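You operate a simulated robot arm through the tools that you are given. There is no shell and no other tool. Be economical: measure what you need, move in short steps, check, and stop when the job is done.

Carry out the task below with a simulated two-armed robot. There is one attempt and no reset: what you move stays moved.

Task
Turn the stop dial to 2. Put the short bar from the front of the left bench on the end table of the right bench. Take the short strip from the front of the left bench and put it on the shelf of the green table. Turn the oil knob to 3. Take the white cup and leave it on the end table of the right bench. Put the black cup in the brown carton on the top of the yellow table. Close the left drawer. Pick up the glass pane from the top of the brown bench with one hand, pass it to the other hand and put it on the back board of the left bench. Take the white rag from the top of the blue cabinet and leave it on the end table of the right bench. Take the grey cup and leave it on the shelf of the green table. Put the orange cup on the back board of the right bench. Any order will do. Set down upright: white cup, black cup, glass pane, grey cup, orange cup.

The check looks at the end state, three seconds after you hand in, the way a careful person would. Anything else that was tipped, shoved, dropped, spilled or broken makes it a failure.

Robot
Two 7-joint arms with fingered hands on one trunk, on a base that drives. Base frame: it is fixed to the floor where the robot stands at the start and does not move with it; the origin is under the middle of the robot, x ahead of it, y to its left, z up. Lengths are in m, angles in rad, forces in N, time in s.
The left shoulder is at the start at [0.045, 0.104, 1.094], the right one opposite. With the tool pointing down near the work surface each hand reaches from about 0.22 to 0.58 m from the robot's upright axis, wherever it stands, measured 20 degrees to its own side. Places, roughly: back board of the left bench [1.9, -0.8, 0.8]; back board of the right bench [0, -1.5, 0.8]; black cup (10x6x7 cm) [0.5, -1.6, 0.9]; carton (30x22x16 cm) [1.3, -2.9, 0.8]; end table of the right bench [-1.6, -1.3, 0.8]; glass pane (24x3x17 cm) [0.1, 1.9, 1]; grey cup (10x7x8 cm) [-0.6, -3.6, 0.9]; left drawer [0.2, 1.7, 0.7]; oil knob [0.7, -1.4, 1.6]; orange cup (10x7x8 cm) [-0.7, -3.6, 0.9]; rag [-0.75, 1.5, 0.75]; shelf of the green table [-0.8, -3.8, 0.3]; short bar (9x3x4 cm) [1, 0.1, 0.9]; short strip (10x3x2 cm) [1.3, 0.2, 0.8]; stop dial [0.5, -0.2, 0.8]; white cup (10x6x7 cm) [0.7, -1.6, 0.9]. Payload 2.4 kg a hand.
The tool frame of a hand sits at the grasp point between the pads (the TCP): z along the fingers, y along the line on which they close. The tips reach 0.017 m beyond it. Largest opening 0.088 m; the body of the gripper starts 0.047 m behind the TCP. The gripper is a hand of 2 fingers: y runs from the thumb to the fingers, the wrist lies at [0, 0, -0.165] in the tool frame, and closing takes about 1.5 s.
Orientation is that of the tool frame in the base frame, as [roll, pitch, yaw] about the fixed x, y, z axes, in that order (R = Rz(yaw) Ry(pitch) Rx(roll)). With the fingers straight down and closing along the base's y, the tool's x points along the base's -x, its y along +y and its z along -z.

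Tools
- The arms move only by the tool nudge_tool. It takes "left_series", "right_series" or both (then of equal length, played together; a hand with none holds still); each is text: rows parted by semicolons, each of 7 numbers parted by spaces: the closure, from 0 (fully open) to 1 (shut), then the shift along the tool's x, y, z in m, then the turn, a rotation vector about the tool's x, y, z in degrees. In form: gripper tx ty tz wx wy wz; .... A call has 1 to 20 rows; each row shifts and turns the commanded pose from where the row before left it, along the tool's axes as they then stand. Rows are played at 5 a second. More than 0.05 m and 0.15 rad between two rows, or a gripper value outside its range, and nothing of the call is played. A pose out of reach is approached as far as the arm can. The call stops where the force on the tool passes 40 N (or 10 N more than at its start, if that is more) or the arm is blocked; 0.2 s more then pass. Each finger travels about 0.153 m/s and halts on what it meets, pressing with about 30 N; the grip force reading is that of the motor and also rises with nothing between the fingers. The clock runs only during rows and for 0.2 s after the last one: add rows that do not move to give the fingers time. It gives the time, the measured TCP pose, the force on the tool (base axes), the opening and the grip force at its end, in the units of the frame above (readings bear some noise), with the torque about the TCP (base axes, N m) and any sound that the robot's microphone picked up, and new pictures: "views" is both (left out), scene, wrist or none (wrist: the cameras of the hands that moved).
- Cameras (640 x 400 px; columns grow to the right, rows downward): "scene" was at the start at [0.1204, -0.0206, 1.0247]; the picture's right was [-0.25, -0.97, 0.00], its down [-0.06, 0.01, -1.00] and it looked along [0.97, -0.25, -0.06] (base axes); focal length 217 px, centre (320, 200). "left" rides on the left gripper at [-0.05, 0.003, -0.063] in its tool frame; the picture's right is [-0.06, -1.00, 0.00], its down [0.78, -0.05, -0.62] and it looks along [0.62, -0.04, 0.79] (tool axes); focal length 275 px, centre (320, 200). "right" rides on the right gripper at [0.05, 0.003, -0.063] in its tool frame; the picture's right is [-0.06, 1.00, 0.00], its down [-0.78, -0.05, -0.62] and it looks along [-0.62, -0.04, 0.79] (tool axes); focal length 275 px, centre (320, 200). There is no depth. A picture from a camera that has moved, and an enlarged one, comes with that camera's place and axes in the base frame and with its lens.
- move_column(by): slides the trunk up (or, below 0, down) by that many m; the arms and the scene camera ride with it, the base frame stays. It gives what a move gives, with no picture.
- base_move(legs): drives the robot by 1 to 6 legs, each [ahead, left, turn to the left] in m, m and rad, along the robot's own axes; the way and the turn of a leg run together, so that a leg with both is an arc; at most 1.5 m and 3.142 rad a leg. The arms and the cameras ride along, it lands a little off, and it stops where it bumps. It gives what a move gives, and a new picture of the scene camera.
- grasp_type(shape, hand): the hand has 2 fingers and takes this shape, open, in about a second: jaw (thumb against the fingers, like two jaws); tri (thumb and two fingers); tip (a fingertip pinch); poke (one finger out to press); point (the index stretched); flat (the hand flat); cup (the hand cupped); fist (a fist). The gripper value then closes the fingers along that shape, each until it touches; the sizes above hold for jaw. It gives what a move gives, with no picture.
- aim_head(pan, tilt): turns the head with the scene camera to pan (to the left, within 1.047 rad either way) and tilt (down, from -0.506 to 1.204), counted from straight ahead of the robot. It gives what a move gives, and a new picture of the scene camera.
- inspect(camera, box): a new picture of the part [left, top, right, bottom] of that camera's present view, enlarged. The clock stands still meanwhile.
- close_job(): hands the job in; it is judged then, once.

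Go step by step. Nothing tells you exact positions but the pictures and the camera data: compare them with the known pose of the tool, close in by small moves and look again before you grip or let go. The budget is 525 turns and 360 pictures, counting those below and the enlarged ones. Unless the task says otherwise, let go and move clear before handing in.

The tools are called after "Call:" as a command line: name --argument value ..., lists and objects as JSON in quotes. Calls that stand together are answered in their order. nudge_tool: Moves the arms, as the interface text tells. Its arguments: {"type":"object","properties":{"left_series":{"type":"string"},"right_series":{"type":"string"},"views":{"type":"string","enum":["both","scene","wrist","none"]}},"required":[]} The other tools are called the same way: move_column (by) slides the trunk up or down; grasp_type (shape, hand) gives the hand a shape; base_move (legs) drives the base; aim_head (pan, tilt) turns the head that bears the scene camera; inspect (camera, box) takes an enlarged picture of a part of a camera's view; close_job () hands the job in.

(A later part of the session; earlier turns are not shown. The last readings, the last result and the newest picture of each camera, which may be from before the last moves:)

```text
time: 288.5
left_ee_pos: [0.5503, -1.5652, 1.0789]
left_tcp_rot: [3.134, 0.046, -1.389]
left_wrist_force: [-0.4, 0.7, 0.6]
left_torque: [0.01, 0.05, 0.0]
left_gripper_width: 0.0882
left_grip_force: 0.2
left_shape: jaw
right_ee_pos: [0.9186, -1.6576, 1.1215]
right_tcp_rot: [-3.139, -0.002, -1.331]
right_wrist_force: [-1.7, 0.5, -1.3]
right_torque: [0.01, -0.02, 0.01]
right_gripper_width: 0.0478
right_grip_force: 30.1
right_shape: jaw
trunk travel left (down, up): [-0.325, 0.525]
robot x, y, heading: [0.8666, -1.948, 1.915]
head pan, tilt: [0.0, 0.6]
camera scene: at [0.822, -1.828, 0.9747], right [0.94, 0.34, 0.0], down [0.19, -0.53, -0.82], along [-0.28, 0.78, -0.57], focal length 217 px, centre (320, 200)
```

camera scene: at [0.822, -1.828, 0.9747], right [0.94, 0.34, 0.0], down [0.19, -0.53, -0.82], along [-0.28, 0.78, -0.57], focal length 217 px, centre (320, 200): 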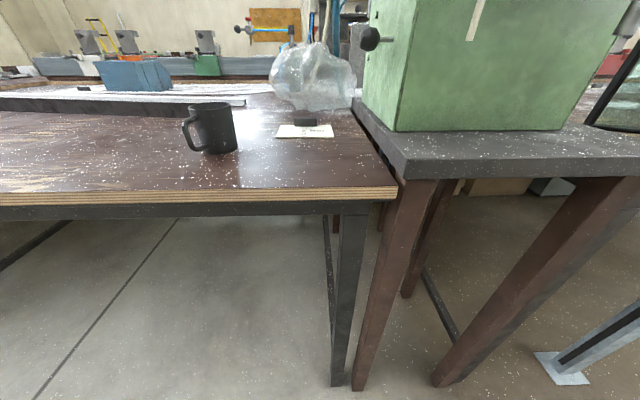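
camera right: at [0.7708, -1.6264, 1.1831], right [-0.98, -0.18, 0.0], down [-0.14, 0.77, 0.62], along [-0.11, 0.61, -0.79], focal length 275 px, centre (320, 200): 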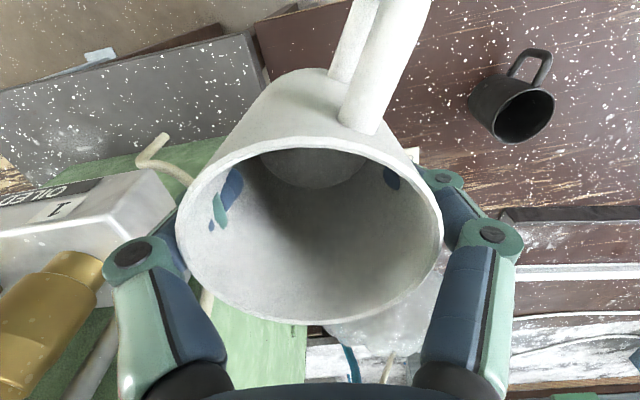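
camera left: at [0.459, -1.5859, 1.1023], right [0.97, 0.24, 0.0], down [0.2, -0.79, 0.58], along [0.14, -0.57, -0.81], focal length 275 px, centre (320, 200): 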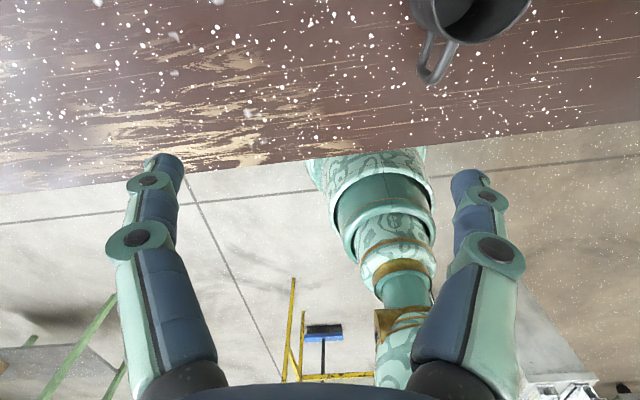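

Call:
nudge_tool --left_series "0 -.008 .005 .03 0 -1.3 0;0 0 0 .03 0 -1.3 0;0 0 0 .02 0 0 0;0 0 0 0 0 0 0" --views "both"

```text
time: 289.5
left_ee_pos: [0.5414, -1.5548, 0.9993]
left_tcp_rot: [3.135, 0.091, -1.386]
left_wrist_force: [-0.1, 0.7, 0.5]
left_torque: [0.01, -0.03, -0.02]
left_gripper_width: 0.0878
left_grip_force: 0.0
left_shape: jaw
right_ee_pos: [0.9176, -1.6588, 1.1213]
right_tcp_rot: [-3.14, -0.001, -1.331]
right_wrist_force: [-0.6, -0.1, 0.2]
right_torque: [-0.01, 0.0, 0.0]
right_gripper_width: 0.0477
right_grip_force: 30.1
right_shape: jaw
trunk travel left (down, up): [-0.325, 0.525]
robot x, y, heading: [0.8637, -1.9458, 1.916]
head pan, tilt: [0.0, 0.6]
camera scene: at [0.8217, -1.8281, 0.9747], right [0.94, 0.34, 0.0], down [0.19, -0.53, -0.82], along [-0.28, 0.78, -0.57], focal length 217 px, centre (320, 200)
camera left: at [0.5309, -1.5123, 1.0652], right [0.97, 0.24, 0.0], down [0.2, -0.81, 0.55], along [0.13, -0.53, -0.84], focal length 275 px, centre (320, 200)
```

scene: 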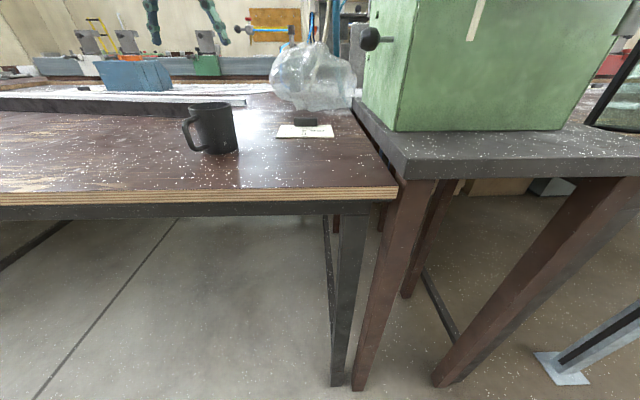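
left: 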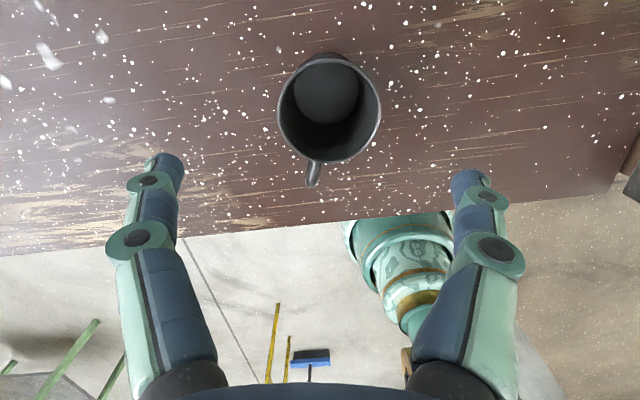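

Call:
nudge_tool --left_series "0 -.002 -.004 0 0 5.2 0;0 0 0 .03 0 0 0;0 0 0 .03 0 0 0;0 0 0 .03 0 0 0;0 0 0 .024 0 0 0;0 0 0 0 0 0 0" --views "wrist"

```text
time: 290.9
left_ee_pos: [0.5435, -1.5608, 0.8865]
left_tcp_rot: [3.139, 0.001, -1.387]
left_wrist_force: [0.7, 1.1, 1.8]
left_torque: [-0.02, -0.05, 0.03]
left_gripper_width: 0.0879
left_grip_force: 0.1
left_shape: jaw
left hand out of reach, approached as far as the arm can: row 5
right_ee_pos: [0.918, -1.6586, 1.1215]
right_tcp_rot: [-3.14, -0.001, -1.33]
right_wrist_force: [0.4, 0.2, 0.5]
right_torque: [0.03, -0.01, -0.01]
right_gripper_width: 0.0474
right_grip_force: 29.8
right_shape: jaw
trunk travel left (down, up): [-0.325, 0.525]
robot x, y, heading: [0.8644, -1.9411, 1.91]
head pan, tilt: [0.0, 0.6]
camera left: at [0.532, -1.5118, 0.9479], right [0.97, 0.24, 0.0], down [0.19, -0.76, 0.62], along [0.15, -0.6, -0.79], focal length 275 px, centre (320, 200)
```

left: 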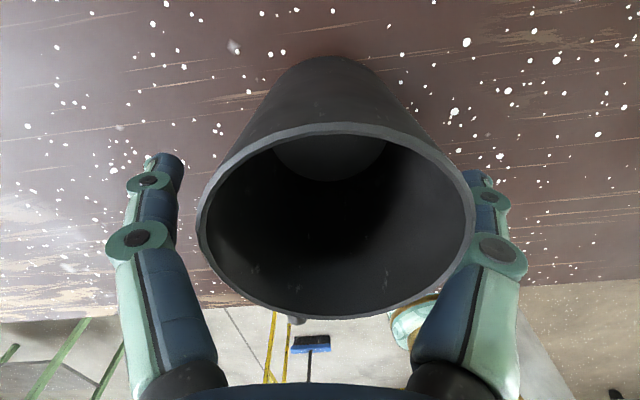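

Call:
nudge_tool --left_series "0 -.005 -.004 0 0 0 0;0 -.005 0 0 0 0 0;0 0 0 0 0 0 0" --views "wrist"

```text
time: 291.7
left_ee_pos: [0.5439, -1.5587, 0.8896]
left_tcp_rot: [3.139, 0.0, -1.388]
left_wrist_force: [-0.5, 0.3, 0.3]
left_torque: [0.01, 0.0, 0.0]
left_gripper_width: 0.088
left_grip_force: 0.1
left_shape: jaw
left hand out of reach, approached as far as the arm can: row 1, 2
right_ee_pos: [0.9176, -1.6591, 1.1212]
right_tcp_rot: [3.141, -0.003, -1.329]
right_wrist_force: [0.1, 0.8, -0.7]
right_torque: [-0.03, -0.01, -0.01]
right_gripper_width: 0.0477
right_grip_force: 30.0
right_shape: jaw
trunk travel left (down, up): [-0.325, 0.525]
robot x, y, heading: [0.8603, -1.945, 1.915]
head pan, tilt: [0.0, 0.6]
camera left: at [0.5324, -1.5099, 0.953], right [0.97, 0.24, 0.0], down [0.19, -0.76, 0.62], along [0.15, -0.6, -0.79], focal length 275 px, centre (320, 200)
```

left: 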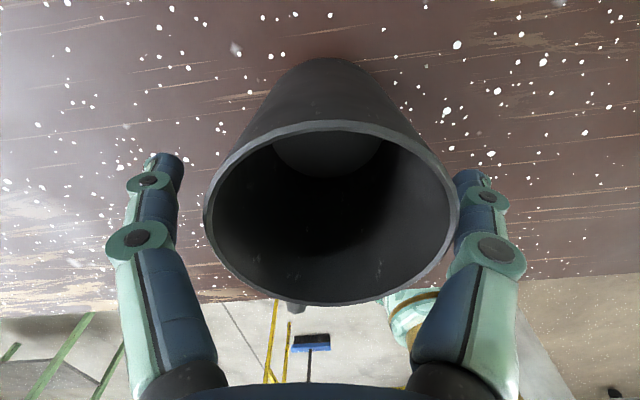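

Close enough; closing on the black cup and lifting.

Call:
nudge_tool --left_series "1 0 0 0 0 0 0;1 0 0 0 0 0 0;1 0 0 0 0 0 0;1 0 0 0 0 0 0;1 0 0 0 0 0 0;1 0 0 -.02 0 0 0;1 0 0 -.03 0 0 0;1 0 0 -.03 0 0 0;1 0 0 0 0 0 0" --views "both"

```text
time: 293.7
left_ee_pos: [0.5448, -1.5603, 0.9725]
left_tcp_rot: [3.136, 0.0, -1.387]
left_wrist_force: [0.5, 0.0, -0.9]
left_torque: [0.01, 0.02, -0.03]
left_gripper_width: 0.0489
left_grip_force: 29.6
left_shape: jaw
right_ee_pos: [0.9171, -1.6585, 1.1203]
right_tcp_rot: [-3.14, 0.0, -1.33]
right_wrist_force: [-0.5, 0.1, -0.2]
right_torque: [-0.02, 0.01, 0.02]
right_gripper_width: 0.0477
right_grip_force: 30.2
right_shape: jaw
trunk travel left (down, up): [-0.325, 0.525]
robot x, y, heading: [0.86, -1.9454, 1.918]
head pan, tilt: [0.0, 0.6]
camera scene: at [0.8217, -1.8281, 0.9747], right [0.94, 0.34, 0.0], down [0.19, -0.53, -0.82], along [-0.28, 0.78, -0.57], focal length 217 px, centre (320, 200)
camera left: at [0.5331, -1.5103, 1.0343], right [0.97, 0.24, 0.0], down [0.19, -0.76, 0.62], along [0.15, -0.6, -0.79], focal length 275 px, centre (320, 200)
```

scene: 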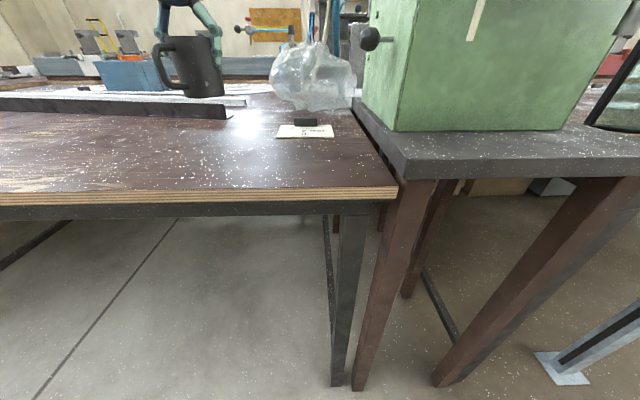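
left: 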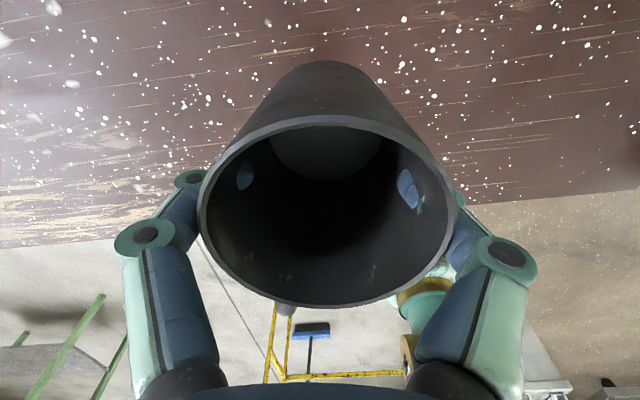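

Both cups are held. I'll raise the left one, back off, and turn towards the yellow table with the carton.

Call:
nudge_tool --left_series "1 0 0 -.04 0 0 0;1 0 0 -.04 0 0 0;1 0 0 -.04 0 0 0;1 .03 0 -.02 0 0 0;1 .03 0 0 0 0 0;1 0 0 0 0 0 0" --views "none"

Call:
base_move --legs '[[-0.2, 0, 0], [0, 0, -3.0]]'

Call:
aim_head --pan 0.0 --tilt 0.4

```text
time: 295.1
left_ee_pos: [0.5522, -1.6192, 1.1133]
left_tcp_rot: [3.14, -0.001, -1.389]
left_wrist_force: [0.4, -0.2, -0.5]
left_torque: [-0.01, -0.02, -0.02]
left_gripper_width: 0.049
left_grip_force: 29.6
left_shape: jaw
right_ee_pos: [0.9186, -1.6587, 1.1212]
right_tcp_rot: [-3.139, -0.001, -1.33]
right_wrist_force: [-0.5, 0.5, -1.1]
right_torque: [-0.01, -0.01, 0.0]
right_gripper_width: 0.0477
right_grip_force: 29.8
right_shape: jaw
trunk travel left (down, up): [-0.325, 0.525]
robot x, y, heading: [0.864, -1.9451, 1.915]
head pan, tilt: [0.0, 0.6]
```

```text
time: 303.8
left_ee_pos: [1.2729, -2.4236, 1.111]
left_tcp_rot: [3.135, 0.0, 1.865]
left_wrist_force: [0.3, 0.1, -0.8]
left_torque: [0.02, 0.0, 0.0]
left_gripper_width: 0.0487
left_grip_force: 29.7
left_shape: jaw
right_ee_pos: [0.9051, -2.4225, 1.1217]
right_tcp_rot: [-3.14, -0.002, 1.919]
right_wrist_force: [0.8, 0.5, -1.1]
right_torque: [-0.02, 0.0, 0.04]
right_gripper_width: 0.0476
right_grip_force: 30.3
right_shape: jaw
trunk travel left (down, up): [-0.325, 0.525]
robot x, y, heading: [0.9288, -2.1305, -1.12]
head pan, tilt: [0.0, 0.6]
camera scene: at [0.9827, -2.2396, 0.9747], right [-0.9, -0.44, 0.0], down [-0.25, 0.51, -0.82], along [0.36, -0.74, -0.57], focal length 217 px, centre (320, 200)
```

scene: 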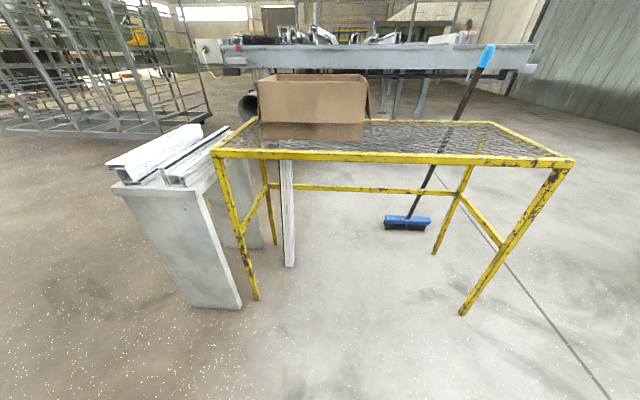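

```text
time: 304.5
left_ee_pos: [1.2726, -2.4248, 1.1131]
left_tcp_rot: [3.135, -0.002, 1.864]
left_wrist_force: [0.8, -0.3, -0.3]
left_torque: [0.0, 0.02, 0.0]
left_gripper_width: 0.0488
left_grip_force: 30.2
left_shape: jaw
right_ee_pos: [0.9076, -2.423, 1.1218]
right_tcp_rot: [-3.141, -0.001, 1.92]
right_wrist_force: [-1.2, -0.7, -0.8]
right_torque: [-0.02, -0.01, 0.02]
right_gripper_width: 0.0477
right_grip_force: 30.0
right_shape: jaw
trunk travel left (down, up): [-0.325, 0.525]
robot x, y, heading: [0.9345, -2.1294, -1.118]
head pan, tilt: [0.0, 0.4]
camera scene: at [0.9846, -2.2434, 0.9929], right [-0.9, -0.44, 0.0], down [-0.17, 0.35, -0.92], along [0.4, -0.83, -0.39], focal length 217 px, centre (320, 200)
```

scene: 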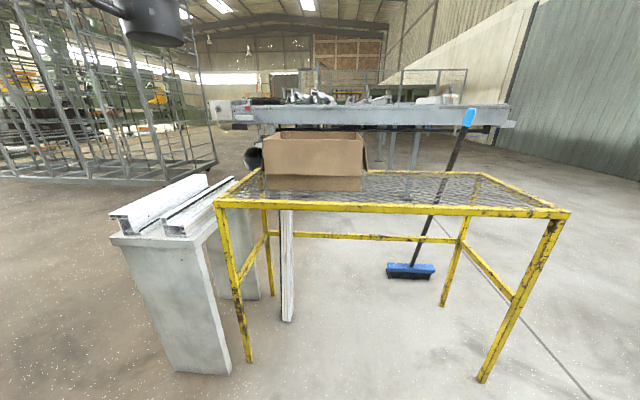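

The yellow table holds the brown carton at about [1.32, −2.89], open-topped. I'll drive up so the left hand with the black cup is near it.

Call:
base_move --legs '[[0, 0, -0.07], [0.375, -0.106, 0]]'

Call:
aim_head --pan 0.3 --tilt 0.5

```text
time: 307.5
left_ee_pos: [1.2935, -2.8482, 1.1126]
left_tcp_rot: [3.136, 0.0, 1.788]
left_wrist_force: [0.0, -1.1, 0.2]
left_torque: [-0.01, 0.03, 0.01]
left_gripper_width: 0.0487
left_grip_force: 29.8
left_shape: jaw
right_ee_pos: [0.9277, -2.8182, 1.1205]
right_tcp_rot: [-3.139, -0.002, 1.845]
right_wrist_force: [-0.3, 0.1, -1.1]
right_torque: [-0.01, 0.01, 0.0]
right_gripper_width: 0.0473
right_grip_force: 29.9
right_shape: jaw
trunk travel left (down, up): [-0.325, 0.525]
robot x, y, heading: [0.9749, -2.534, -1.196]
head pan, tilt: [0.0, 0.4]
camera scene: at [1.0191, -2.6458, 0.9929], right [-0.93, -0.37, 0.0], down [-0.14, 0.36, -0.92], along [0.34, -0.86, -0.39], focal length 217 px, centre (320, 200)
```

scene: 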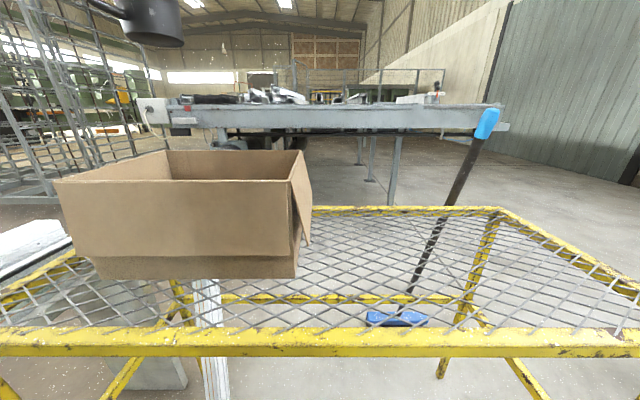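

```text
time: 308.3
left_ee_pos: [1.2937, -2.8481, 1.1118]
left_tcp_rot: [3.136, 0.001, 1.788]
left_wrist_force: [0.0, 0.3, -1.3]
left_torque: [-0.01, -0.04, 0.01]
left_gripper_width: 0.0487
left_grip_force: 29.5
left_shape: jaw
right_ee_pos: [0.9283, -2.8183, 1.1204]
right_tcp_rot: [-3.138, -0.002, 1.846]
right_wrist_force: [1.0, 0.9, -0.7]
right_torque: [0.01, 0.02, -0.03]
right_gripper_width: 0.0475
right_grip_force: 30.3
right_shape: jaw
trunk travel left (down, up): [-0.325, 0.525]
robot x, y, heading: [0.9726, -2.5325, -1.196]
head pan, tilt: [0.3, 0.499]
camera scene: at [1.0419, -2.6304, 0.9838], right [-0.78, -0.63, 0.0], down [-0.3, 0.37, -0.88], along [0.55, -0.68, -0.48], focal length 217 px, centre (320, 200)
```

scene: 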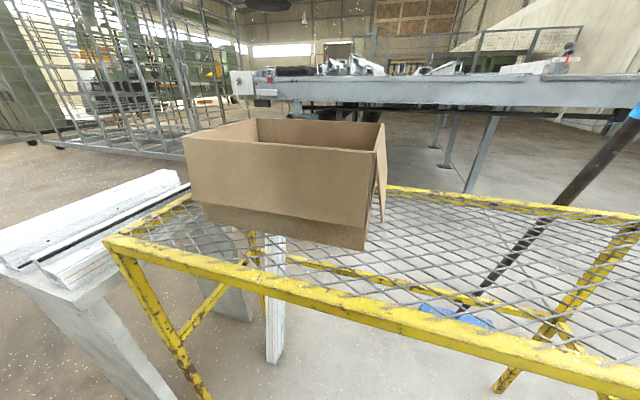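

Carton rim at z≈0.907, centre ≈[1.329, −2.925]. I'll move the black cup over the centre and start lowering.

Call:
nudge_tool --left_series "1 -.028 .006 0 0 0 0;1 -.028 .006 0 0 0 0;1 -.027 .006 0 0 0 0;1 0 0 .04 0 0 0;1 0 0 .04 0 0 0;1 0 0 .03 0 0 0;1 0 0 0 0 0 0" --views "both"

```text
time: 309.9
left_ee_pos: [1.3292, -2.9082, 0.9974]
left_tcp_rot: [3.136, 0.002, 1.786]
left_wrist_force: [0.1, -0.6, -0.4]
left_torque: [0.01, -0.01, -0.02]
left_gripper_width: 0.0485
left_grip_force: 29.7
left_shape: jaw
left hand out of reach, approached as far as the arm can: row 3
right_ee_pos: [0.9273, -2.8183, 1.1214]
right_tcp_rot: [-3.139, -0.001, 1.843]
right_wrist_force: [0.1, 0.4, -0.9]
right_torque: [0.0, -0.02, 0.0]
right_gripper_width: 0.0473
right_grip_force: 29.9
right_shape: jaw
trunk travel left (down, up): [-0.325, 0.525]
robot x, y, heading: [0.9742, -2.5361, -1.196]
head pan, tilt: [0.3, 0.499]
camera scene: at [1.042, -2.6304, 0.9838], right [-0.78, -0.63, 0.0], down [-0.3, 0.37, -0.88], along [0.55, -0.68, -0.48], focal length 217 px, centre (320, 200)
camera left: at [1.3432, -2.9561, 1.0597], right [-0.96, -0.27, 0.0], down [-0.22, 0.75, 0.62], along [-0.17, 0.6, -0.79], focal length 275 px, centre (320, 200)
```

scene: 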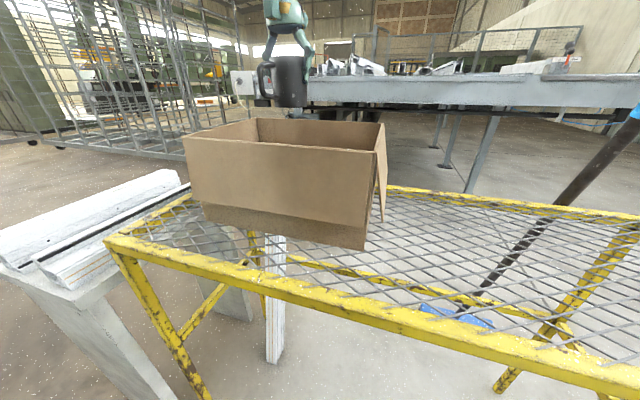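
left: 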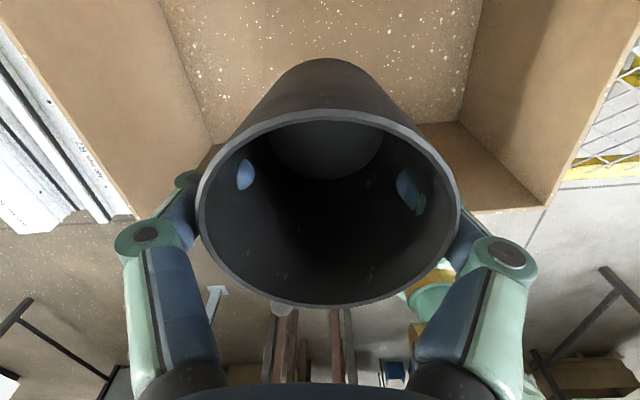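

The cup's handle side is close to the front wall; I'll nudge the base 3 cm forward to centre it better.

Call:
base_move --legs '[[0.03, 0, 0]]'

Call:
nudge_tool --left_series "1 0 0 .03 0 0 0;1 0 0 .03 0 0 0;1 0 0 0 0 0 0" --views "both"

```text
time: 310.7
left_ee_pos: [1.3405, -2.9361, 0.9976]
left_tcp_rot: [3.138, 0.0, 1.788]
left_wrist_force: [-0.4, 0.4, -0.5]
left_torque: [0.01, 0.01, 0.0]
left_gripper_width: 0.0484
left_grip_force: 29.8
left_shape: jaw
right_ee_pos: [0.9382, -2.8472, 1.1211]
right_tcp_rot: [-3.141, -0.001, 1.844]
right_wrist_force: [-0.5, 0.2, -1.0]
right_torque: [-0.01, -0.03, -0.01]
right_gripper_width: 0.0477
right_grip_force: 29.8
right_shape: jaw
trunk travel left (down, up): [-0.325, 0.525]
robot x, y, heading: [0.9835, -2.5602, -1.196]
head pan, tilt: [0.3, 0.499]
camera scene: at [1.053, -2.6587, 0.9838], right [-0.78, -0.63, 0.0], down [-0.3, 0.37, -0.88], along [0.55, -0.68, -0.48], focal length 217 px, centre (320, 200)
```

scene: 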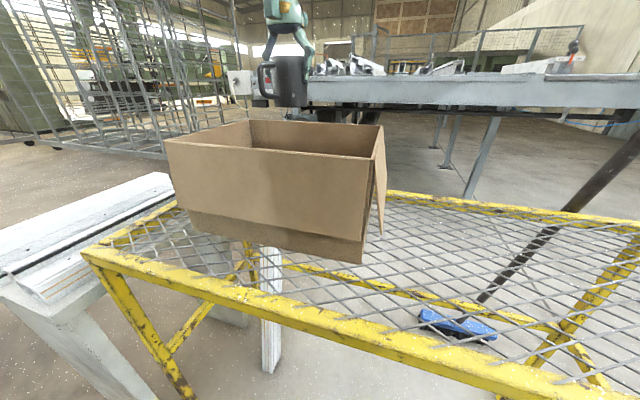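

```text
time: 311.5
left_ee_pos: [1.3419, -2.9379, 0.9409]
left_tcp_rot: [3.136, 0.0, 1.785]
left_wrist_force: [-1.0, 0.4, -1.4]
left_torque: [-0.04, 0.05, -0.01]
left_gripper_width: 0.0483
left_grip_force: 30.1
left_shape: jaw
right_ee_pos: [0.9379, -2.8462, 1.123]
right_tcp_rot: [-3.139, -0.003, 1.842]
right_wrist_force: [-0.1, 0.0, -0.5]
right_torque: [0.02, -0.01, -0.01]
right_gripper_width: 0.0478
right_grip_force: 30.0
right_shape: jaw
trunk travel left (down, up): [-0.325, 0.525]
robot x, y, heading: [0.9831, -2.5602, -1.197]
head pan, tilt: [0.3, 0.499]
camera scene: at [1.0529, -2.6585, 0.9838], right [-0.78, -0.63, 0.0], down [-0.3, 0.37, -0.88], along [0.55, -0.68, -0.48], focal length 217 px, centre (320, 200)
camera left: at [1.3554, -2.9862, 1.0021], right [-0.96, -0.27, 0.0], down [-0.22, 0.75, 0.62], along [-0.17, 0.6, -0.79], focal length 275 px, centre (320, 200)
```

scene: 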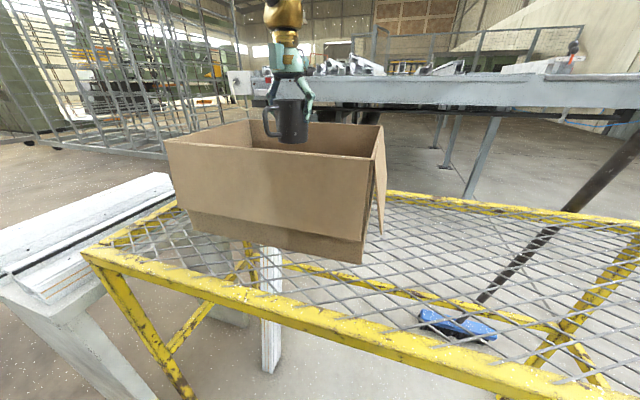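
left: 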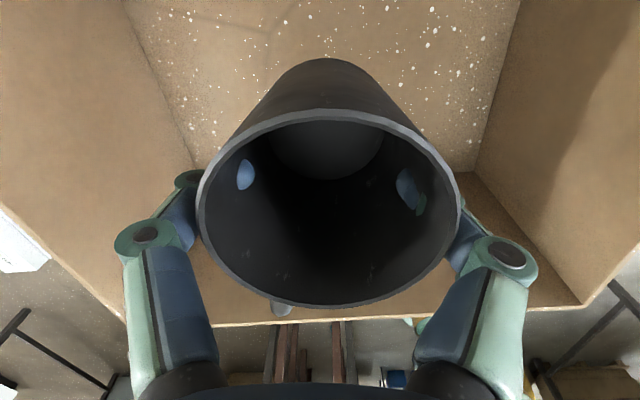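

Call:
nudge_tool --left_series "1 .014 0 0 0 0 0;1 0 0 .03 0 0 0;1 0 0 .03 0 0 0;1 0 0 .02 0 0 0;1 0 0 .01 0 0 0;1 0 0 .01 0 0 0;1 0 0 0 0 0 0" --views "both"

```text
time: 313.1
left_ee_pos: [1.3386, -2.9139, 0.8445]
left_tcp_rot: [3.137, 0.0, 1.787]
left_wrist_force: [-0.3, 0.0, -1.0]
left_torque: [-0.03, 0.0, 0.01]
left_gripper_width: 0.0485
left_grip_force: 29.4
left_shape: jaw
left hand out of reach, approached as far as the arm can: row 5, 6
right_ee_pos: [0.9392, -2.8457, 1.1205]
right_tcp_rot: [-3.139, -0.001, 1.844]
right_wrist_force: [-0.3, 0.2, -0.9]
right_torque: [-0.01, -0.02, 0.01]
right_gripper_width: 0.0473
right_grip_force: 30.3
right_shape: jaw
trunk travel left (down, up): [-0.325, 0.525]
robot x, y, heading: [0.9821, -2.5608, -1.198]
head pan, tilt: [0.3, 0.499]
camera scene: at [1.0529, -2.6584, 0.9838], right [-0.78, -0.63, 0.0], down [-0.3, 0.37, -0.88], along [0.55, -0.68, -0.48], focal length 217 px, centre (320, 200)
camera left: at [1.353, -2.9615, 0.9057], right [-0.96, -0.27, 0.0], down [-0.22, 0.76, 0.62], along [-0.17, 0.6, -0.79], focal length 275 px, centre (320, 200)
```

scene: 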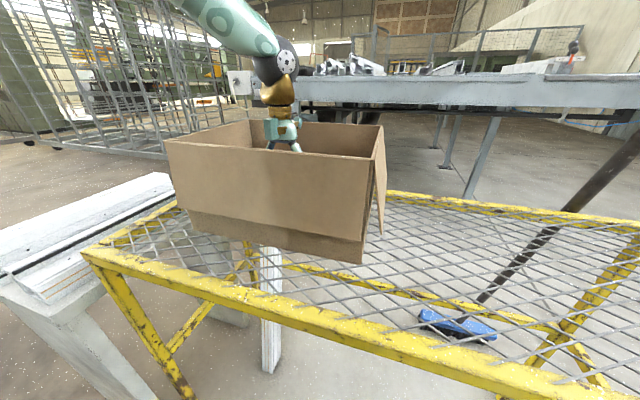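
left: 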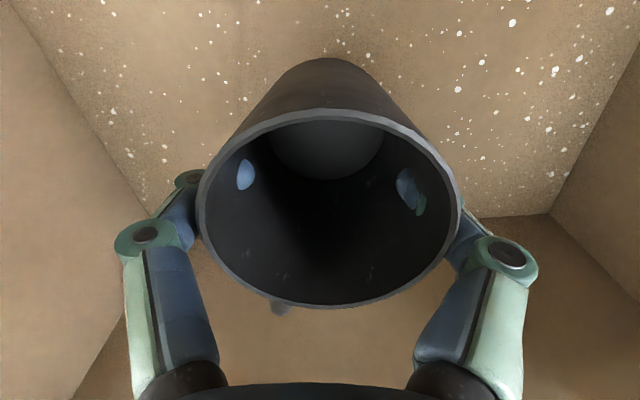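

Not yet touching; the arm is at its low limit here, so I'll use small trunk moves down.

Call:
move_column --by -0.012

Call:
move_column --by -0.008

```text
time: 313.7
left_ee_pos: [1.339, -2.9138, 0.8325]
left_tcp_rot: [3.134, -0.001, 1.787]
left_wrist_force: [-0.3, -0.1, -0.6]
left_torque: [0.02, 0.0, -0.05]
left_gripper_width: 0.0483
left_grip_force: 29.8
left_shape: jaw
right_ee_pos: [0.9383, -2.8467, 1.1102]
right_tcp_rot: [-3.14, -0.001, 1.844]
right_wrist_force: [0.6, 1.1, -0.1]
right_torque: [-0.03, -0.01, 0.0]
right_gripper_width: 0.0474
right_grip_force: 29.6
right_shape: jaw
trunk travel left (down, up): [-0.313, 0.537]
robot x, y, heading: [0.9856, -2.5599, -1.194]
head pan, tilt: [0.3, 0.499]
```

```text
time: 314.3
left_ee_pos: [1.3388, -2.9133, 0.8236]
left_tcp_rot: [3.136, 0.0, 1.785]
left_wrist_force: [0.1, 0.5, -0.1]
left_torque: [0.01, -0.03, 0.0]
left_gripper_width: 0.0484
left_grip_force: 30.3
left_shape: jaw
right_ee_pos: [0.9379, -2.8458, 1.1012]
right_tcp_rot: [3.141, 0.0, 1.844]
right_wrist_force: [0.7, -0.1, -1.3]
right_torque: [-0.02, 0.02, 0.02]
right_gripper_width: 0.0477
right_grip_force: 30.3
right_shape: jaw
trunk travel left (down, up): [-0.305, 0.545]
robot x, y, heading: [0.9869, -2.5574, -1.195]
head pan, tilt: [0.3, 0.499]
```

Call:
move_column --by -0.008

Call:
nudge_tool --left_series "1 0 0 0 0 0 0" --views "wrist"

```text
time: 314.9
left_ee_pos: [1.3382, -2.9143, 0.8155]
left_tcp_rot: [3.136, 0.0, 1.788]
left_wrist_force: [0.4, -0.7, -0.1]
left_torque: [0.0, 0.0, 0.0]
left_gripper_width: 0.0486
left_grip_force: 30.1
left_shape: jaw
right_ee_pos: [0.9377, -2.8462, 1.0939]
right_tcp_rot: [-3.139, -0.001, 1.841]
right_wrist_force: [0.7, 0.0, -0.1]
right_torque: [-0.01, 0.04, 0.02]
right_gripper_width: 0.0474
right_grip_force: 29.8
right_shape: jaw
trunk travel left (down, up): [-0.297, 0.553]
robot x, y, heading: [0.984, -2.5577, -1.191]
head pan, tilt: [0.3, 0.499]
```

```text
time: 315.2
left_ee_pos: [1.3378, -2.913, 0.8158]
left_tcp_rot: [3.136, 0.0, 1.787]
left_wrist_force: [0.1, 0.3, -0.3]
left_torque: [0.01, -0.03, -0.01]
left_gripper_width: 0.0486
left_grip_force: 30.0
left_shape: jaw
right_ee_pos: [0.9395, -2.8459, 1.0928]
right_tcp_rot: [-3.141, -0.001, 1.842]
right_wrist_force: [-0.1, -0.4, -0.8]
right_torque: [-0.02, -0.02, 0.0]
right_gripper_width: 0.0475
right_grip_force: 30.2
right_shape: jaw
trunk travel left (down, up): [-0.297, 0.553]
robot x, y, heading: [0.9823, -2.5596, -1.196]
head pan, tilt: [0.3, 0.499]
camera left: at [1.3526, -2.9622, 0.8776], right [-0.96, -0.27, 0.0], down [-0.22, 0.75, 0.62], along [-0.17, 0.6, -0.79], focal length 275 px, centre (320, 200)
```

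left: 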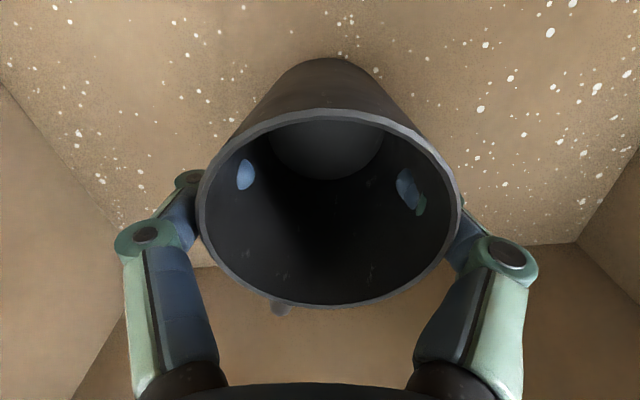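

Call:
move_column --by -0.007

Call:
move_column --by -0.005

```text
time: 315.8
left_ee_pos: [1.34, -2.9142, 0.8084]
left_tcp_rot: [3.137, -0.001, 1.787]
left_wrist_force: [0.1, 0.6, -0.3]
left_torque: [0.02, -0.02, 0.01]
left_gripper_width: 0.0482
left_grip_force: 29.9
left_shape: jaw
right_ee_pos: [0.9388, -2.8469, 1.0871]
right_tcp_rot: [-3.14, -0.002, 1.845]
right_wrist_force: [-0.6, -0.1, -1.2]
right_torque: [-0.02, 0.0, 0.02]
right_gripper_width: 0.0473
right_grip_force: 30.0
right_shape: jaw
trunk travel left (down, up): [-0.29, 0.56]
robot x, y, heading: [0.98, -2.5605, -1.196]
head pan, tilt: [0.3, 0.499]
```

```text
time: 316.4
left_ee_pos: [1.3383, -2.9135, 0.8038]
left_tcp_rot: [3.137, 0.0, 1.785]
left_wrist_force: [-0.3, -0.7, 4.5]
left_torque: [0.02, -0.03, 0.01]
left_gripper_width: 0.0481
left_grip_force: 29.6
left_shape: jaw
right_ee_pos: [0.9392, -2.8452, 1.0815]
right_tcp_rot: [3.141, -0.003, 1.844]
right_wrist_force: [0.0, -0.1, -1.5]
right_torque: [0.05, -0.04, -0.02]
right_gripper_width: 0.0475
right_grip_force: 30.1
right_shape: jaw
trunk travel left (down, up): [-0.285, 0.565]
robot x, y, heading: [0.9842, -2.5572, -1.196]
head pan, tilt: [0.3, 0.499]
```

Contact with the carton floor. Releasing and lifting straight up.

Call:
nudge_tool --left_series ".7 0 0 0 0 0 0;.4 0 0 0 0 0 0;0 0 0 0 0 0 0;0 0 0 0 0 0 0;0 0 0 -.03 0 0 0;0 0 0 -.04 0 0 0;0 0 0 -.04 0 0 0;0 0 0 -.04 0 0 0;0 0 0 -.04 0 0 0;0 0 0 -.04 0 0 0;0 0 0 0 0 0 0" --views "both"

```text
time: 318.8
left_ee_pos: [1.3373, -2.9122, 1.0352]
left_tcp_rot: [3.136, 0.0, 1.787]
left_wrist_force: [-0.3, 0.3, -0.5]
left_torque: [0.0, 0.0, 0.03]
left_gripper_width: 0.0881
left_grip_force: 0.0
left_shape: jaw
right_ee_pos: [0.9391, -2.8456, 1.0807]
right_tcp_rot: [-3.14, -0.002, 1.843]
right_wrist_force: [-0.3, -0.4, -0.1]
right_torque: [-0.01, 0.04, 0.0]
right_gripper_width: 0.0477
right_grip_force: 29.9
right_shape: jaw
trunk travel left (down, up): [-0.285, 0.565]
robot x, y, heading: [0.9875, -2.5579, -1.195]
head pan, tilt: [0.3, 0.499]
camera scene: at [1.0534, -2.6597, 0.9437], right [-0.78, -0.63, 0.0], down [-0.3, 0.37, -0.88], along [0.55, -0.68, -0.48], focal length 217 px, centre (320, 200)
camera left: at [1.3513, -2.9595, 1.0965], right [-0.96, -0.27, 0.0], down [-0.22, 0.75, 0.62], along [-0.17, 0.6, -0.79], focal length 275 px, centre (320, 200)
```

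scene: 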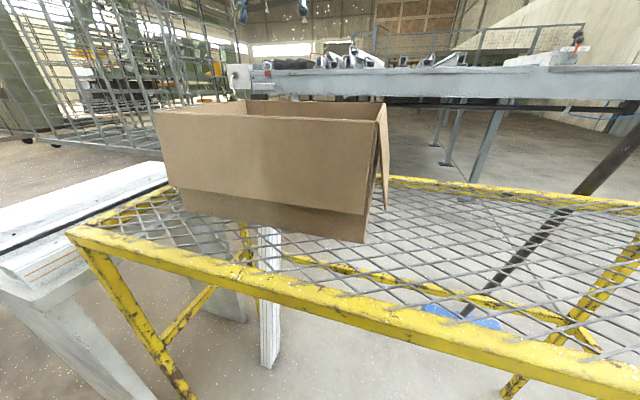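
left: 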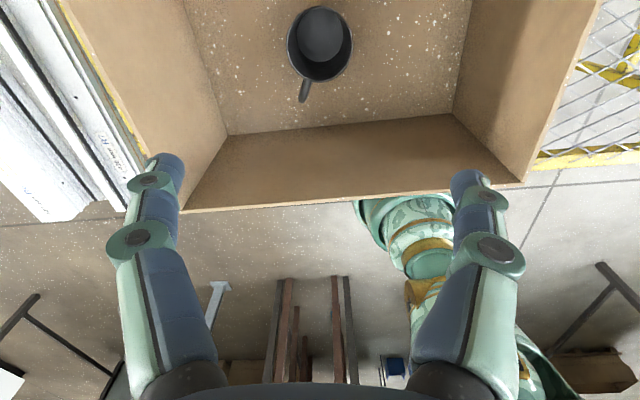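

The black cup is upright in the carton. I'll raise the trunk back, back off and drive toward the green table.

Call:
move_column --by 0.04

Call:
base_move --legs '[[-0.35, 0, 0], [0, 0, -1.6], [0.6, 0, 0]]'

Call:
aim_head --pan 0.0 --tilt 0.2

```text
time: 319.6
left_ee_pos: [1.3384, -2.9149, 1.0733]
left_tcp_rot: [3.136, 0.0, 1.787]
left_wrist_force: [-0.4, -1.1, 0.2]
left_torque: [0.0, -0.02, 0.03]
left_gripper_width: 0.0881
left_grip_force: 0.1
left_shape: jaw
right_ee_pos: [0.9391, -2.847, 1.1216]
right_tcp_rot: [-3.139, -0.004, 1.844]
right_wrist_force: [0.4, 0.3, 0.3]
right_torque: [0.01, 0.01, -0.02]
right_gripper_width: 0.0477
right_grip_force: 30.2
right_shape: jaw
trunk travel left (down, up): [-0.325, 0.525]
robot x, y, heading: [0.987, -2.5592, -1.199]
head pan, tilt: [0.3, 0.499]
```

```text
time: 328.7
left_ee_pos: [-0.0703, -2.7681, 1.0737]
left_tcp_rot: [3.135, 0.001, 0.179]
left_wrist_force: [-0.7, -0.3, -0.4]
left_torque: [0.01, -0.01, 0.02]
left_gripper_width: 0.0879
left_grip_force: 0.1
left_shape: jaw
right_ee_pos: [0.0137, -2.3721, 1.1212]
right_tcp_rot: [-3.139, -0.003, 0.237]
right_wrist_force: [-0.5, 0.3, -1.4]
right_torque: [0.0, -0.03, 0.01]
right_gripper_width: 0.0473
right_grip_force: 30.3
right_shape: jaw
trunk travel left (down, up): [-0.325, 0.525]
robot x, y, heading: [0.3018, -2.4274, -2.806]
head pan, tilt: [0.3, 0.499]
camera scene: at [0.1944, -2.4916, 0.9838], right [-0.6, 0.8, 0.0], down [0.38, 0.29, -0.88], along [-0.7, -0.52, -0.48], focal length 217 px, centre (320, 200)
```

scene: 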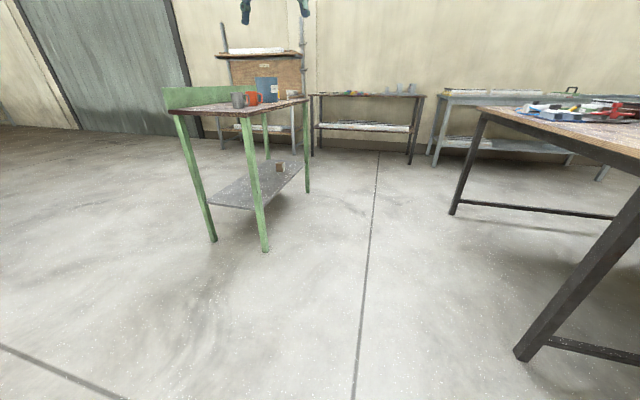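

```text
time: 329.5
left_ee_pos: [-0.0678, -2.7686, 1.0737]
left_tcp_rot: [3.137, 0.001, 0.178]
left_wrist_force: [-0.4, 0.8, 0.2]
left_torque: [0.02, 0.02, -0.02]
left_gripper_width: 0.0878
left_grip_force: 0.1
left_shape: jaw
right_ee_pos: [0.0132, -2.3722, 1.1219]
right_tcp_rot: [-3.139, -0.002, 0.237]
right_wrist_force: [-0.2, 0.3, -0.7]
right_torque: [0.03, -0.01, 0.0]
right_gripper_width: 0.0474
right_grip_force: 30.1
right_shape: jaw
trunk travel left (down, up): [-0.325, 0.525]
robot x, y, heading: [0.3035, -2.4255, -2.805]
head pan, tilt: [0.0, 0.201]
camera scene: at [0.1797, -2.4683, 1.0114], right [-0.33, 0.94, 0.0], down [0.19, 0.07, -0.98], along [-0.92, -0.33, -0.2], focal length 217 px, centre (320, 200)
```

scene: 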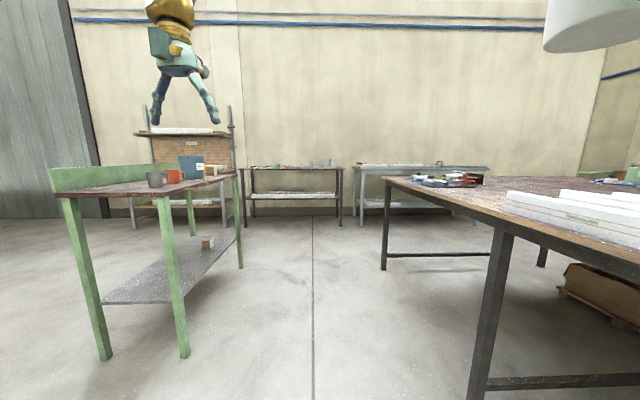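

I see the green table with grey and orange cups on top. I'll drive to its front and face it.

Call:
base_move --legs '[[0, 0, 0.09], [1.13, 0, 0], [0, 0, 1.53]]'

Call:
aim_head --pan 0.1 --tilt 0.4

```text
time: 339.5
left_ee_pos: [-0.3654, -3.2453, 1.0734]
left_tcp_rot: [3.137, 0.001, 1.794]
left_wrist_force: [-0.3, 0.5, 0.3]
left_torque: [-0.02, -0.03, -0.03]
left_gripper_width: 0.0878
left_grip_force: 0.2
left_shape: jaw
right_ee_pos: [-0.7653, -3.1797, 1.1212]
right_tcp_rot: [-3.139, -0.001, 1.852]
right_wrist_force: [0.5, 0.1, -0.5]
right_torque: [-0.01, 0.04, -0.01]
right_gripper_width: 0.0474
right_grip_force: 30.4
right_shape: jaw
trunk travel left (down, up): [-0.325, 0.525]
robot x, y, heading: [-0.7203, -2.8922, -1.189]
head pan, tilt: [0.0, 0.201]
camera scene: at [-0.6753, -3.0069, 1.0115], right [-0.93, -0.37, 0.0], down [-0.07, 0.18, -0.98], along [0.37, -0.91, -0.2], focal length 217 px, centre (320, 200)
```

scene: 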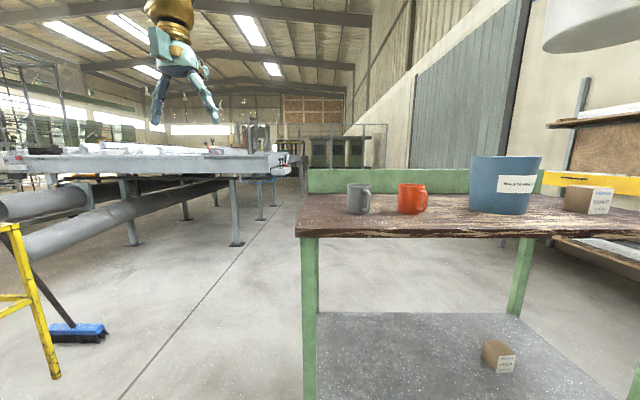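

```text
time: 340.2
left_ee_pos: [-0.365, -3.2442, 1.0748]
left_tcp_rot: [3.137, 0.0, 1.795]
left_wrist_force: [-0.1, -0.7, 0.6]
left_torque: [0.02, -0.01, 0.01]
left_gripper_width: 0.088
left_grip_force: 0.1
left_shape: jaw
right_ee_pos: [-0.7657, -3.1808, 1.1211]
right_tcp_rot: [-3.14, -0.002, 1.853]
right_wrist_force: [0.1, -0.5, -0.5]
right_torque: [-0.01, -0.03, -0.02]
right_gripper_width: 0.0475
right_grip_force: 30.3
right_shape: jaw
trunk travel left (down, up): [-0.325, 0.525]
robot x, y, heading: [-0.7193, -2.8923, -1.189]
head pan, tilt: [0.099, 0.4]
camera scene: at [-0.6672, -3.0025, 0.993], right [-0.89, -0.46, 0.0], down [-0.18, 0.34, -0.92], along [0.43, -0.82, -0.39], focal length 217 px, centre (320, 200)
```

scene: 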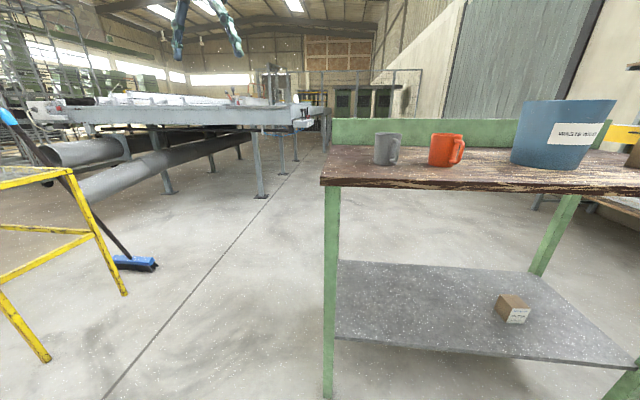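

Grey cup ≈[−0.555, −3.60], orange ≈[−0.69, −3.66] on a top at z≈0.85; the shelf is at z≈0.32. First I test how low the empty left hand can reach with the trunk fully down.

Call:
move_column --by -0.32

Call:
nudge_tool --left_series "0 0 0 .04 0 0 0;0 0 0 .04 0 0 0;0 0 0 .04 0 0 0;0 0 0 .04 0 0 0;0 0 0 .04 0 0 0;0 0 0 .04 0 0 0;0 0 0 .04 0 0 0;0 0 0 .04 0 0 0;0 0 0 .04 0 0 0;0 0 0 .03 0 0 0;0 0 0 0 0 0 0" --views "scene"

```text
time: 343.4
left_ee_pos: [-0.365, -3.2449, 0.7538]
left_tcp_rot: [3.137, -0.001, 1.794]
left_wrist_force: [0.3, -0.3, -0.2]
left_torque: [0.0, 0.02, 0.01]
left_gripper_width: 0.0879
left_grip_force: 0.0
left_shape: jaw
right_ee_pos: [-0.7589, -3.1982, 0.7873]
right_tcp_rot: [-3.133, -0.081, 1.857]
right_wrist_force: [0.3, 0.0, -0.7]
right_torque: [0.0, 0.0, 0.0]
right_gripper_width: 0.0474
right_grip_force: 29.9
right_shape: jaw
trunk travel left (down, up): [-0.005, 0.845]
robot x, y, heading: [-0.7217, -2.896, -1.187]
head pan, tilt: [0.099, 0.4]
```

```text
time: 345.8
left_ee_pos: [-0.3615, -3.2328, 0.3787]
left_tcp_rot: [3.138, 0.0, 1.793]
left_wrist_force: [0.0, -0.3, 0.3]
left_torque: [0.0, -0.01, 0.01]
left_gripper_width: 0.088
left_grip_force: 0.1
left_shape: jaw
left hand out of reach, approached as far as the arm can: row 10
right_ee_pos: [-0.7585, -3.1999, 0.7873]
right_tcp_rot: [-3.132, -0.081, 1.855]
right_wrist_force: [-0.2, 0.0, -1.1]
right_torque: [0.01, -0.01, -0.05]
right_gripper_width: 0.0474
right_grip_force: 29.8
right_shape: jaw
trunk travel left (down, up): [-0.005, 0.845]
robot x, y, heading: [-0.7207, -2.889, -1.187]
head pan, tilt: [0.099, 0.4]
camera scene: at [-0.6613, -3.0171, 0.6788], right [-0.89, -0.47, 0.0], down [-0.18, 0.34, -0.92], along [0.43, -0.82, -0.39], focal length 217 px, centre (320, 200)
```

scene: 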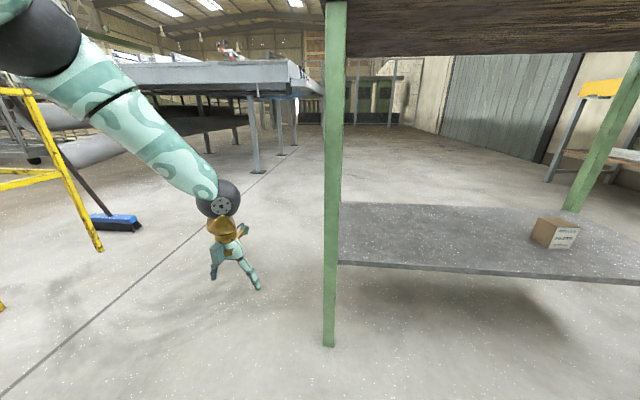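

The left hand reaches z≈0.379 here. The shelf is at z≈0.305; I'll check whether a shorter reach allows lower.

Call:
nudge_tool --left_series "0 .02 0 0 0 0 0;0 .02 0 .01 0 0 0;0 .01 0 .01 0 0 0;0 0 0 .01 0 0 0;0 0 0 .01 0 0 0;0 0 0 0 0 0 0" --views "none"

```text
time: 347.2
left_ee_pos: [-0.3673, -3.1797, 0.3541]
left_tcp_rot: [3.138, 0.0, 1.792]
left_wrist_force: [-0.8, -0.1, -1.1]
left_torque: [-0.01, -0.02, 0.02]
left_gripper_width: 0.0877
left_grip_force: 0.0
left_shape: jaw
left hand out of reach, approached as far as the arm can: row 4, 5
right_ee_pos: [-0.7585, -3.1997, 0.7875]
right_tcp_rot: [-3.134, -0.083, 1.854]
right_wrist_force: [0.5, 0.3, -0.7]
right_torque: [0.0, -0.01, 0.0]
right_gripper_width: 0.0475
right_grip_force: 30.1
right_shape: jaw
trunk travel left (down, up): [-0.005, 0.845]
robot x, y, heading: [-0.7229, -2.8903, -1.186]
head pan, tilt: [0.099, 0.4]
```

Good: z 0.354 is reachable at 0.40 m ahead. I'll raise everything again and drive in to pick the grey cup.

Call:
nudge_tool --left_series "0 0 0 -.04 0 0 0;0 0 0 -.04 0 0 0;0 0 0 -.04 0 0 0;0 0 0 -.04 0 0 0;0 0 0 -.04 0 0 0;0 0 0 -.04 0 0 0;0 0 0 -.04 0 0 0;0 0 0 -.04 0 0 0;0 0 0 -.04 0 0 0;0 0 0 -.04 0 0 0" --views "none"

Call:
move_column --by 0.32

Call:
base_move --legs '[[0.27, -0.24, 0]]'

Call:
aim_head --pan 0.2 --tilt 0.6

```text
time: 349.4
left_ee_pos: [-0.3679, -3.1799, 0.7557]
left_tcp_rot: [3.139, 0.001, 1.793]
left_wrist_force: [0.2, 0.1, 0.1]
left_torque: [0.01, -0.01, 0.0]
left_gripper_width: 0.0879
left_grip_force: 0.1
left_shape: jaw
right_ee_pos: [-0.7596, -3.1988, 0.7877]
right_tcp_rot: [-3.134, -0.083, 1.855]
right_wrist_force: [0.1, 0.5, -0.5]
right_torque: [-0.04, 0.02, 0.0]
right_gripper_width: 0.047
right_grip_force: 29.6
right_shape: jaw
trunk travel left (down, up): [-0.005, 0.845]
robot x, y, heading: [-0.7232, -2.8912, -1.189]
head pan, tilt: [0.099, 0.4]
```

```text
time: 352.5
left_ee_pos: [-0.3689, -3.1804, 1.0743]
left_tcp_rot: [3.136, -0.001, 1.794]
left_wrist_force: [-0.7, -0.6, 1.1]
left_torque: [0.02, 0.01, 0.0]
left_gripper_width: 0.0879
left_grip_force: 0.0
left_shape: jaw
right_ee_pos: [-0.7591, -3.199, 1.1077]
right_tcp_rot: [-3.132, -0.081, 1.856]
right_wrist_force: [0.0, -0.4, -0.4]
right_torque: [0.01, 0.03, 0.01]
right_gripper_width: 0.0473
right_grip_force: 30.3
right_shape: jaw
trunk travel left (down, up): [-0.325, 0.525]
robot x, y, heading: [-0.7219, -2.8946, -1.187]
head pan, tilt: [0.099, 0.4]
```

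```text
time: 354.9
left_ee_pos: [-0.4894, -3.5225, 1.0741]
left_tcp_rot: [3.135, 0.0, 1.794]
left_wrist_force: [0.5, -0.1, 0.5]
left_torque: [0.01, -0.01, 0.02]
left_gripper_width: 0.0879
left_grip_force: 0.0
left_shape: jaw
right_ee_pos: [-0.879, -3.5412, 1.1083]
right_tcp_rot: [-3.132, -0.082, 1.855]
right_wrist_force: [0.0, 0.1, -1.0]
right_torque: [-0.02, 0.0, -0.03]
right_gripper_width: 0.0472
right_grip_force: 30.2
right_shape: jaw
trunk travel left (down, up): [-0.325, 0.525]
robot x, y, heading: [-0.8439, -3.2333, -1.185]
head pan, tilt: [0.099, 0.4]
camera scene: at [-0.7875, -3.345, 0.9929], right [-0.89, -0.46, 0.0], down [-0.18, 0.34, -0.92], along [0.43, -0.82, -0.39], focal length 217 px, centre (320, 200)
```

scene: 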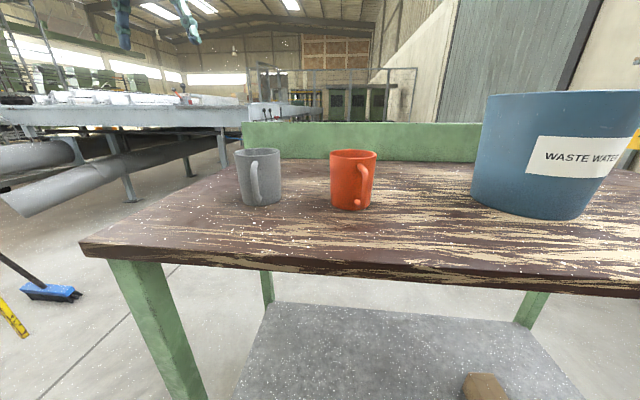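

```text
time: 355.6
left_ee_pos: [-0.4885, -3.5232, 1.0746]
left_tcp_rot: [3.136, 0.0, 1.795]
left_wrist_force: [0.2, -0.1, 0.4]
left_torque: [0.0, 0.01, 0.01]
left_gripper_width: 0.0877
left_grip_force: 0.0
left_shape: jaw
right_ee_pos: [-0.8783, -3.5422, 1.1068]
right_tcp_rot: [-3.132, -0.082, 1.856]
right_wrist_force: [0.0, -0.2, -0.2]
right_torque: [-0.04, 0.01, -0.01]
right_gripper_width: 0.0475
right_grip_force: 29.8
right_shape: jaw
trunk travel left (down, up): [-0.325, 0.525]
robot x, y, heading: [-0.8419, -3.2378, -1.191]
head pan, tilt: [0.201, 0.6]
camera scene: at [-0.7817, -3.3365, 0.9748], right [-0.83, -0.55, 0.0], down [-0.31, 0.47, -0.83], along [0.45, -0.69, -0.56], focal length 217 px, centre (320, 200)
```

scene: 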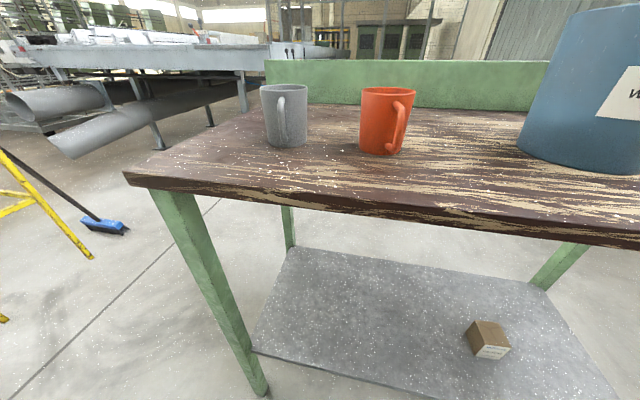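

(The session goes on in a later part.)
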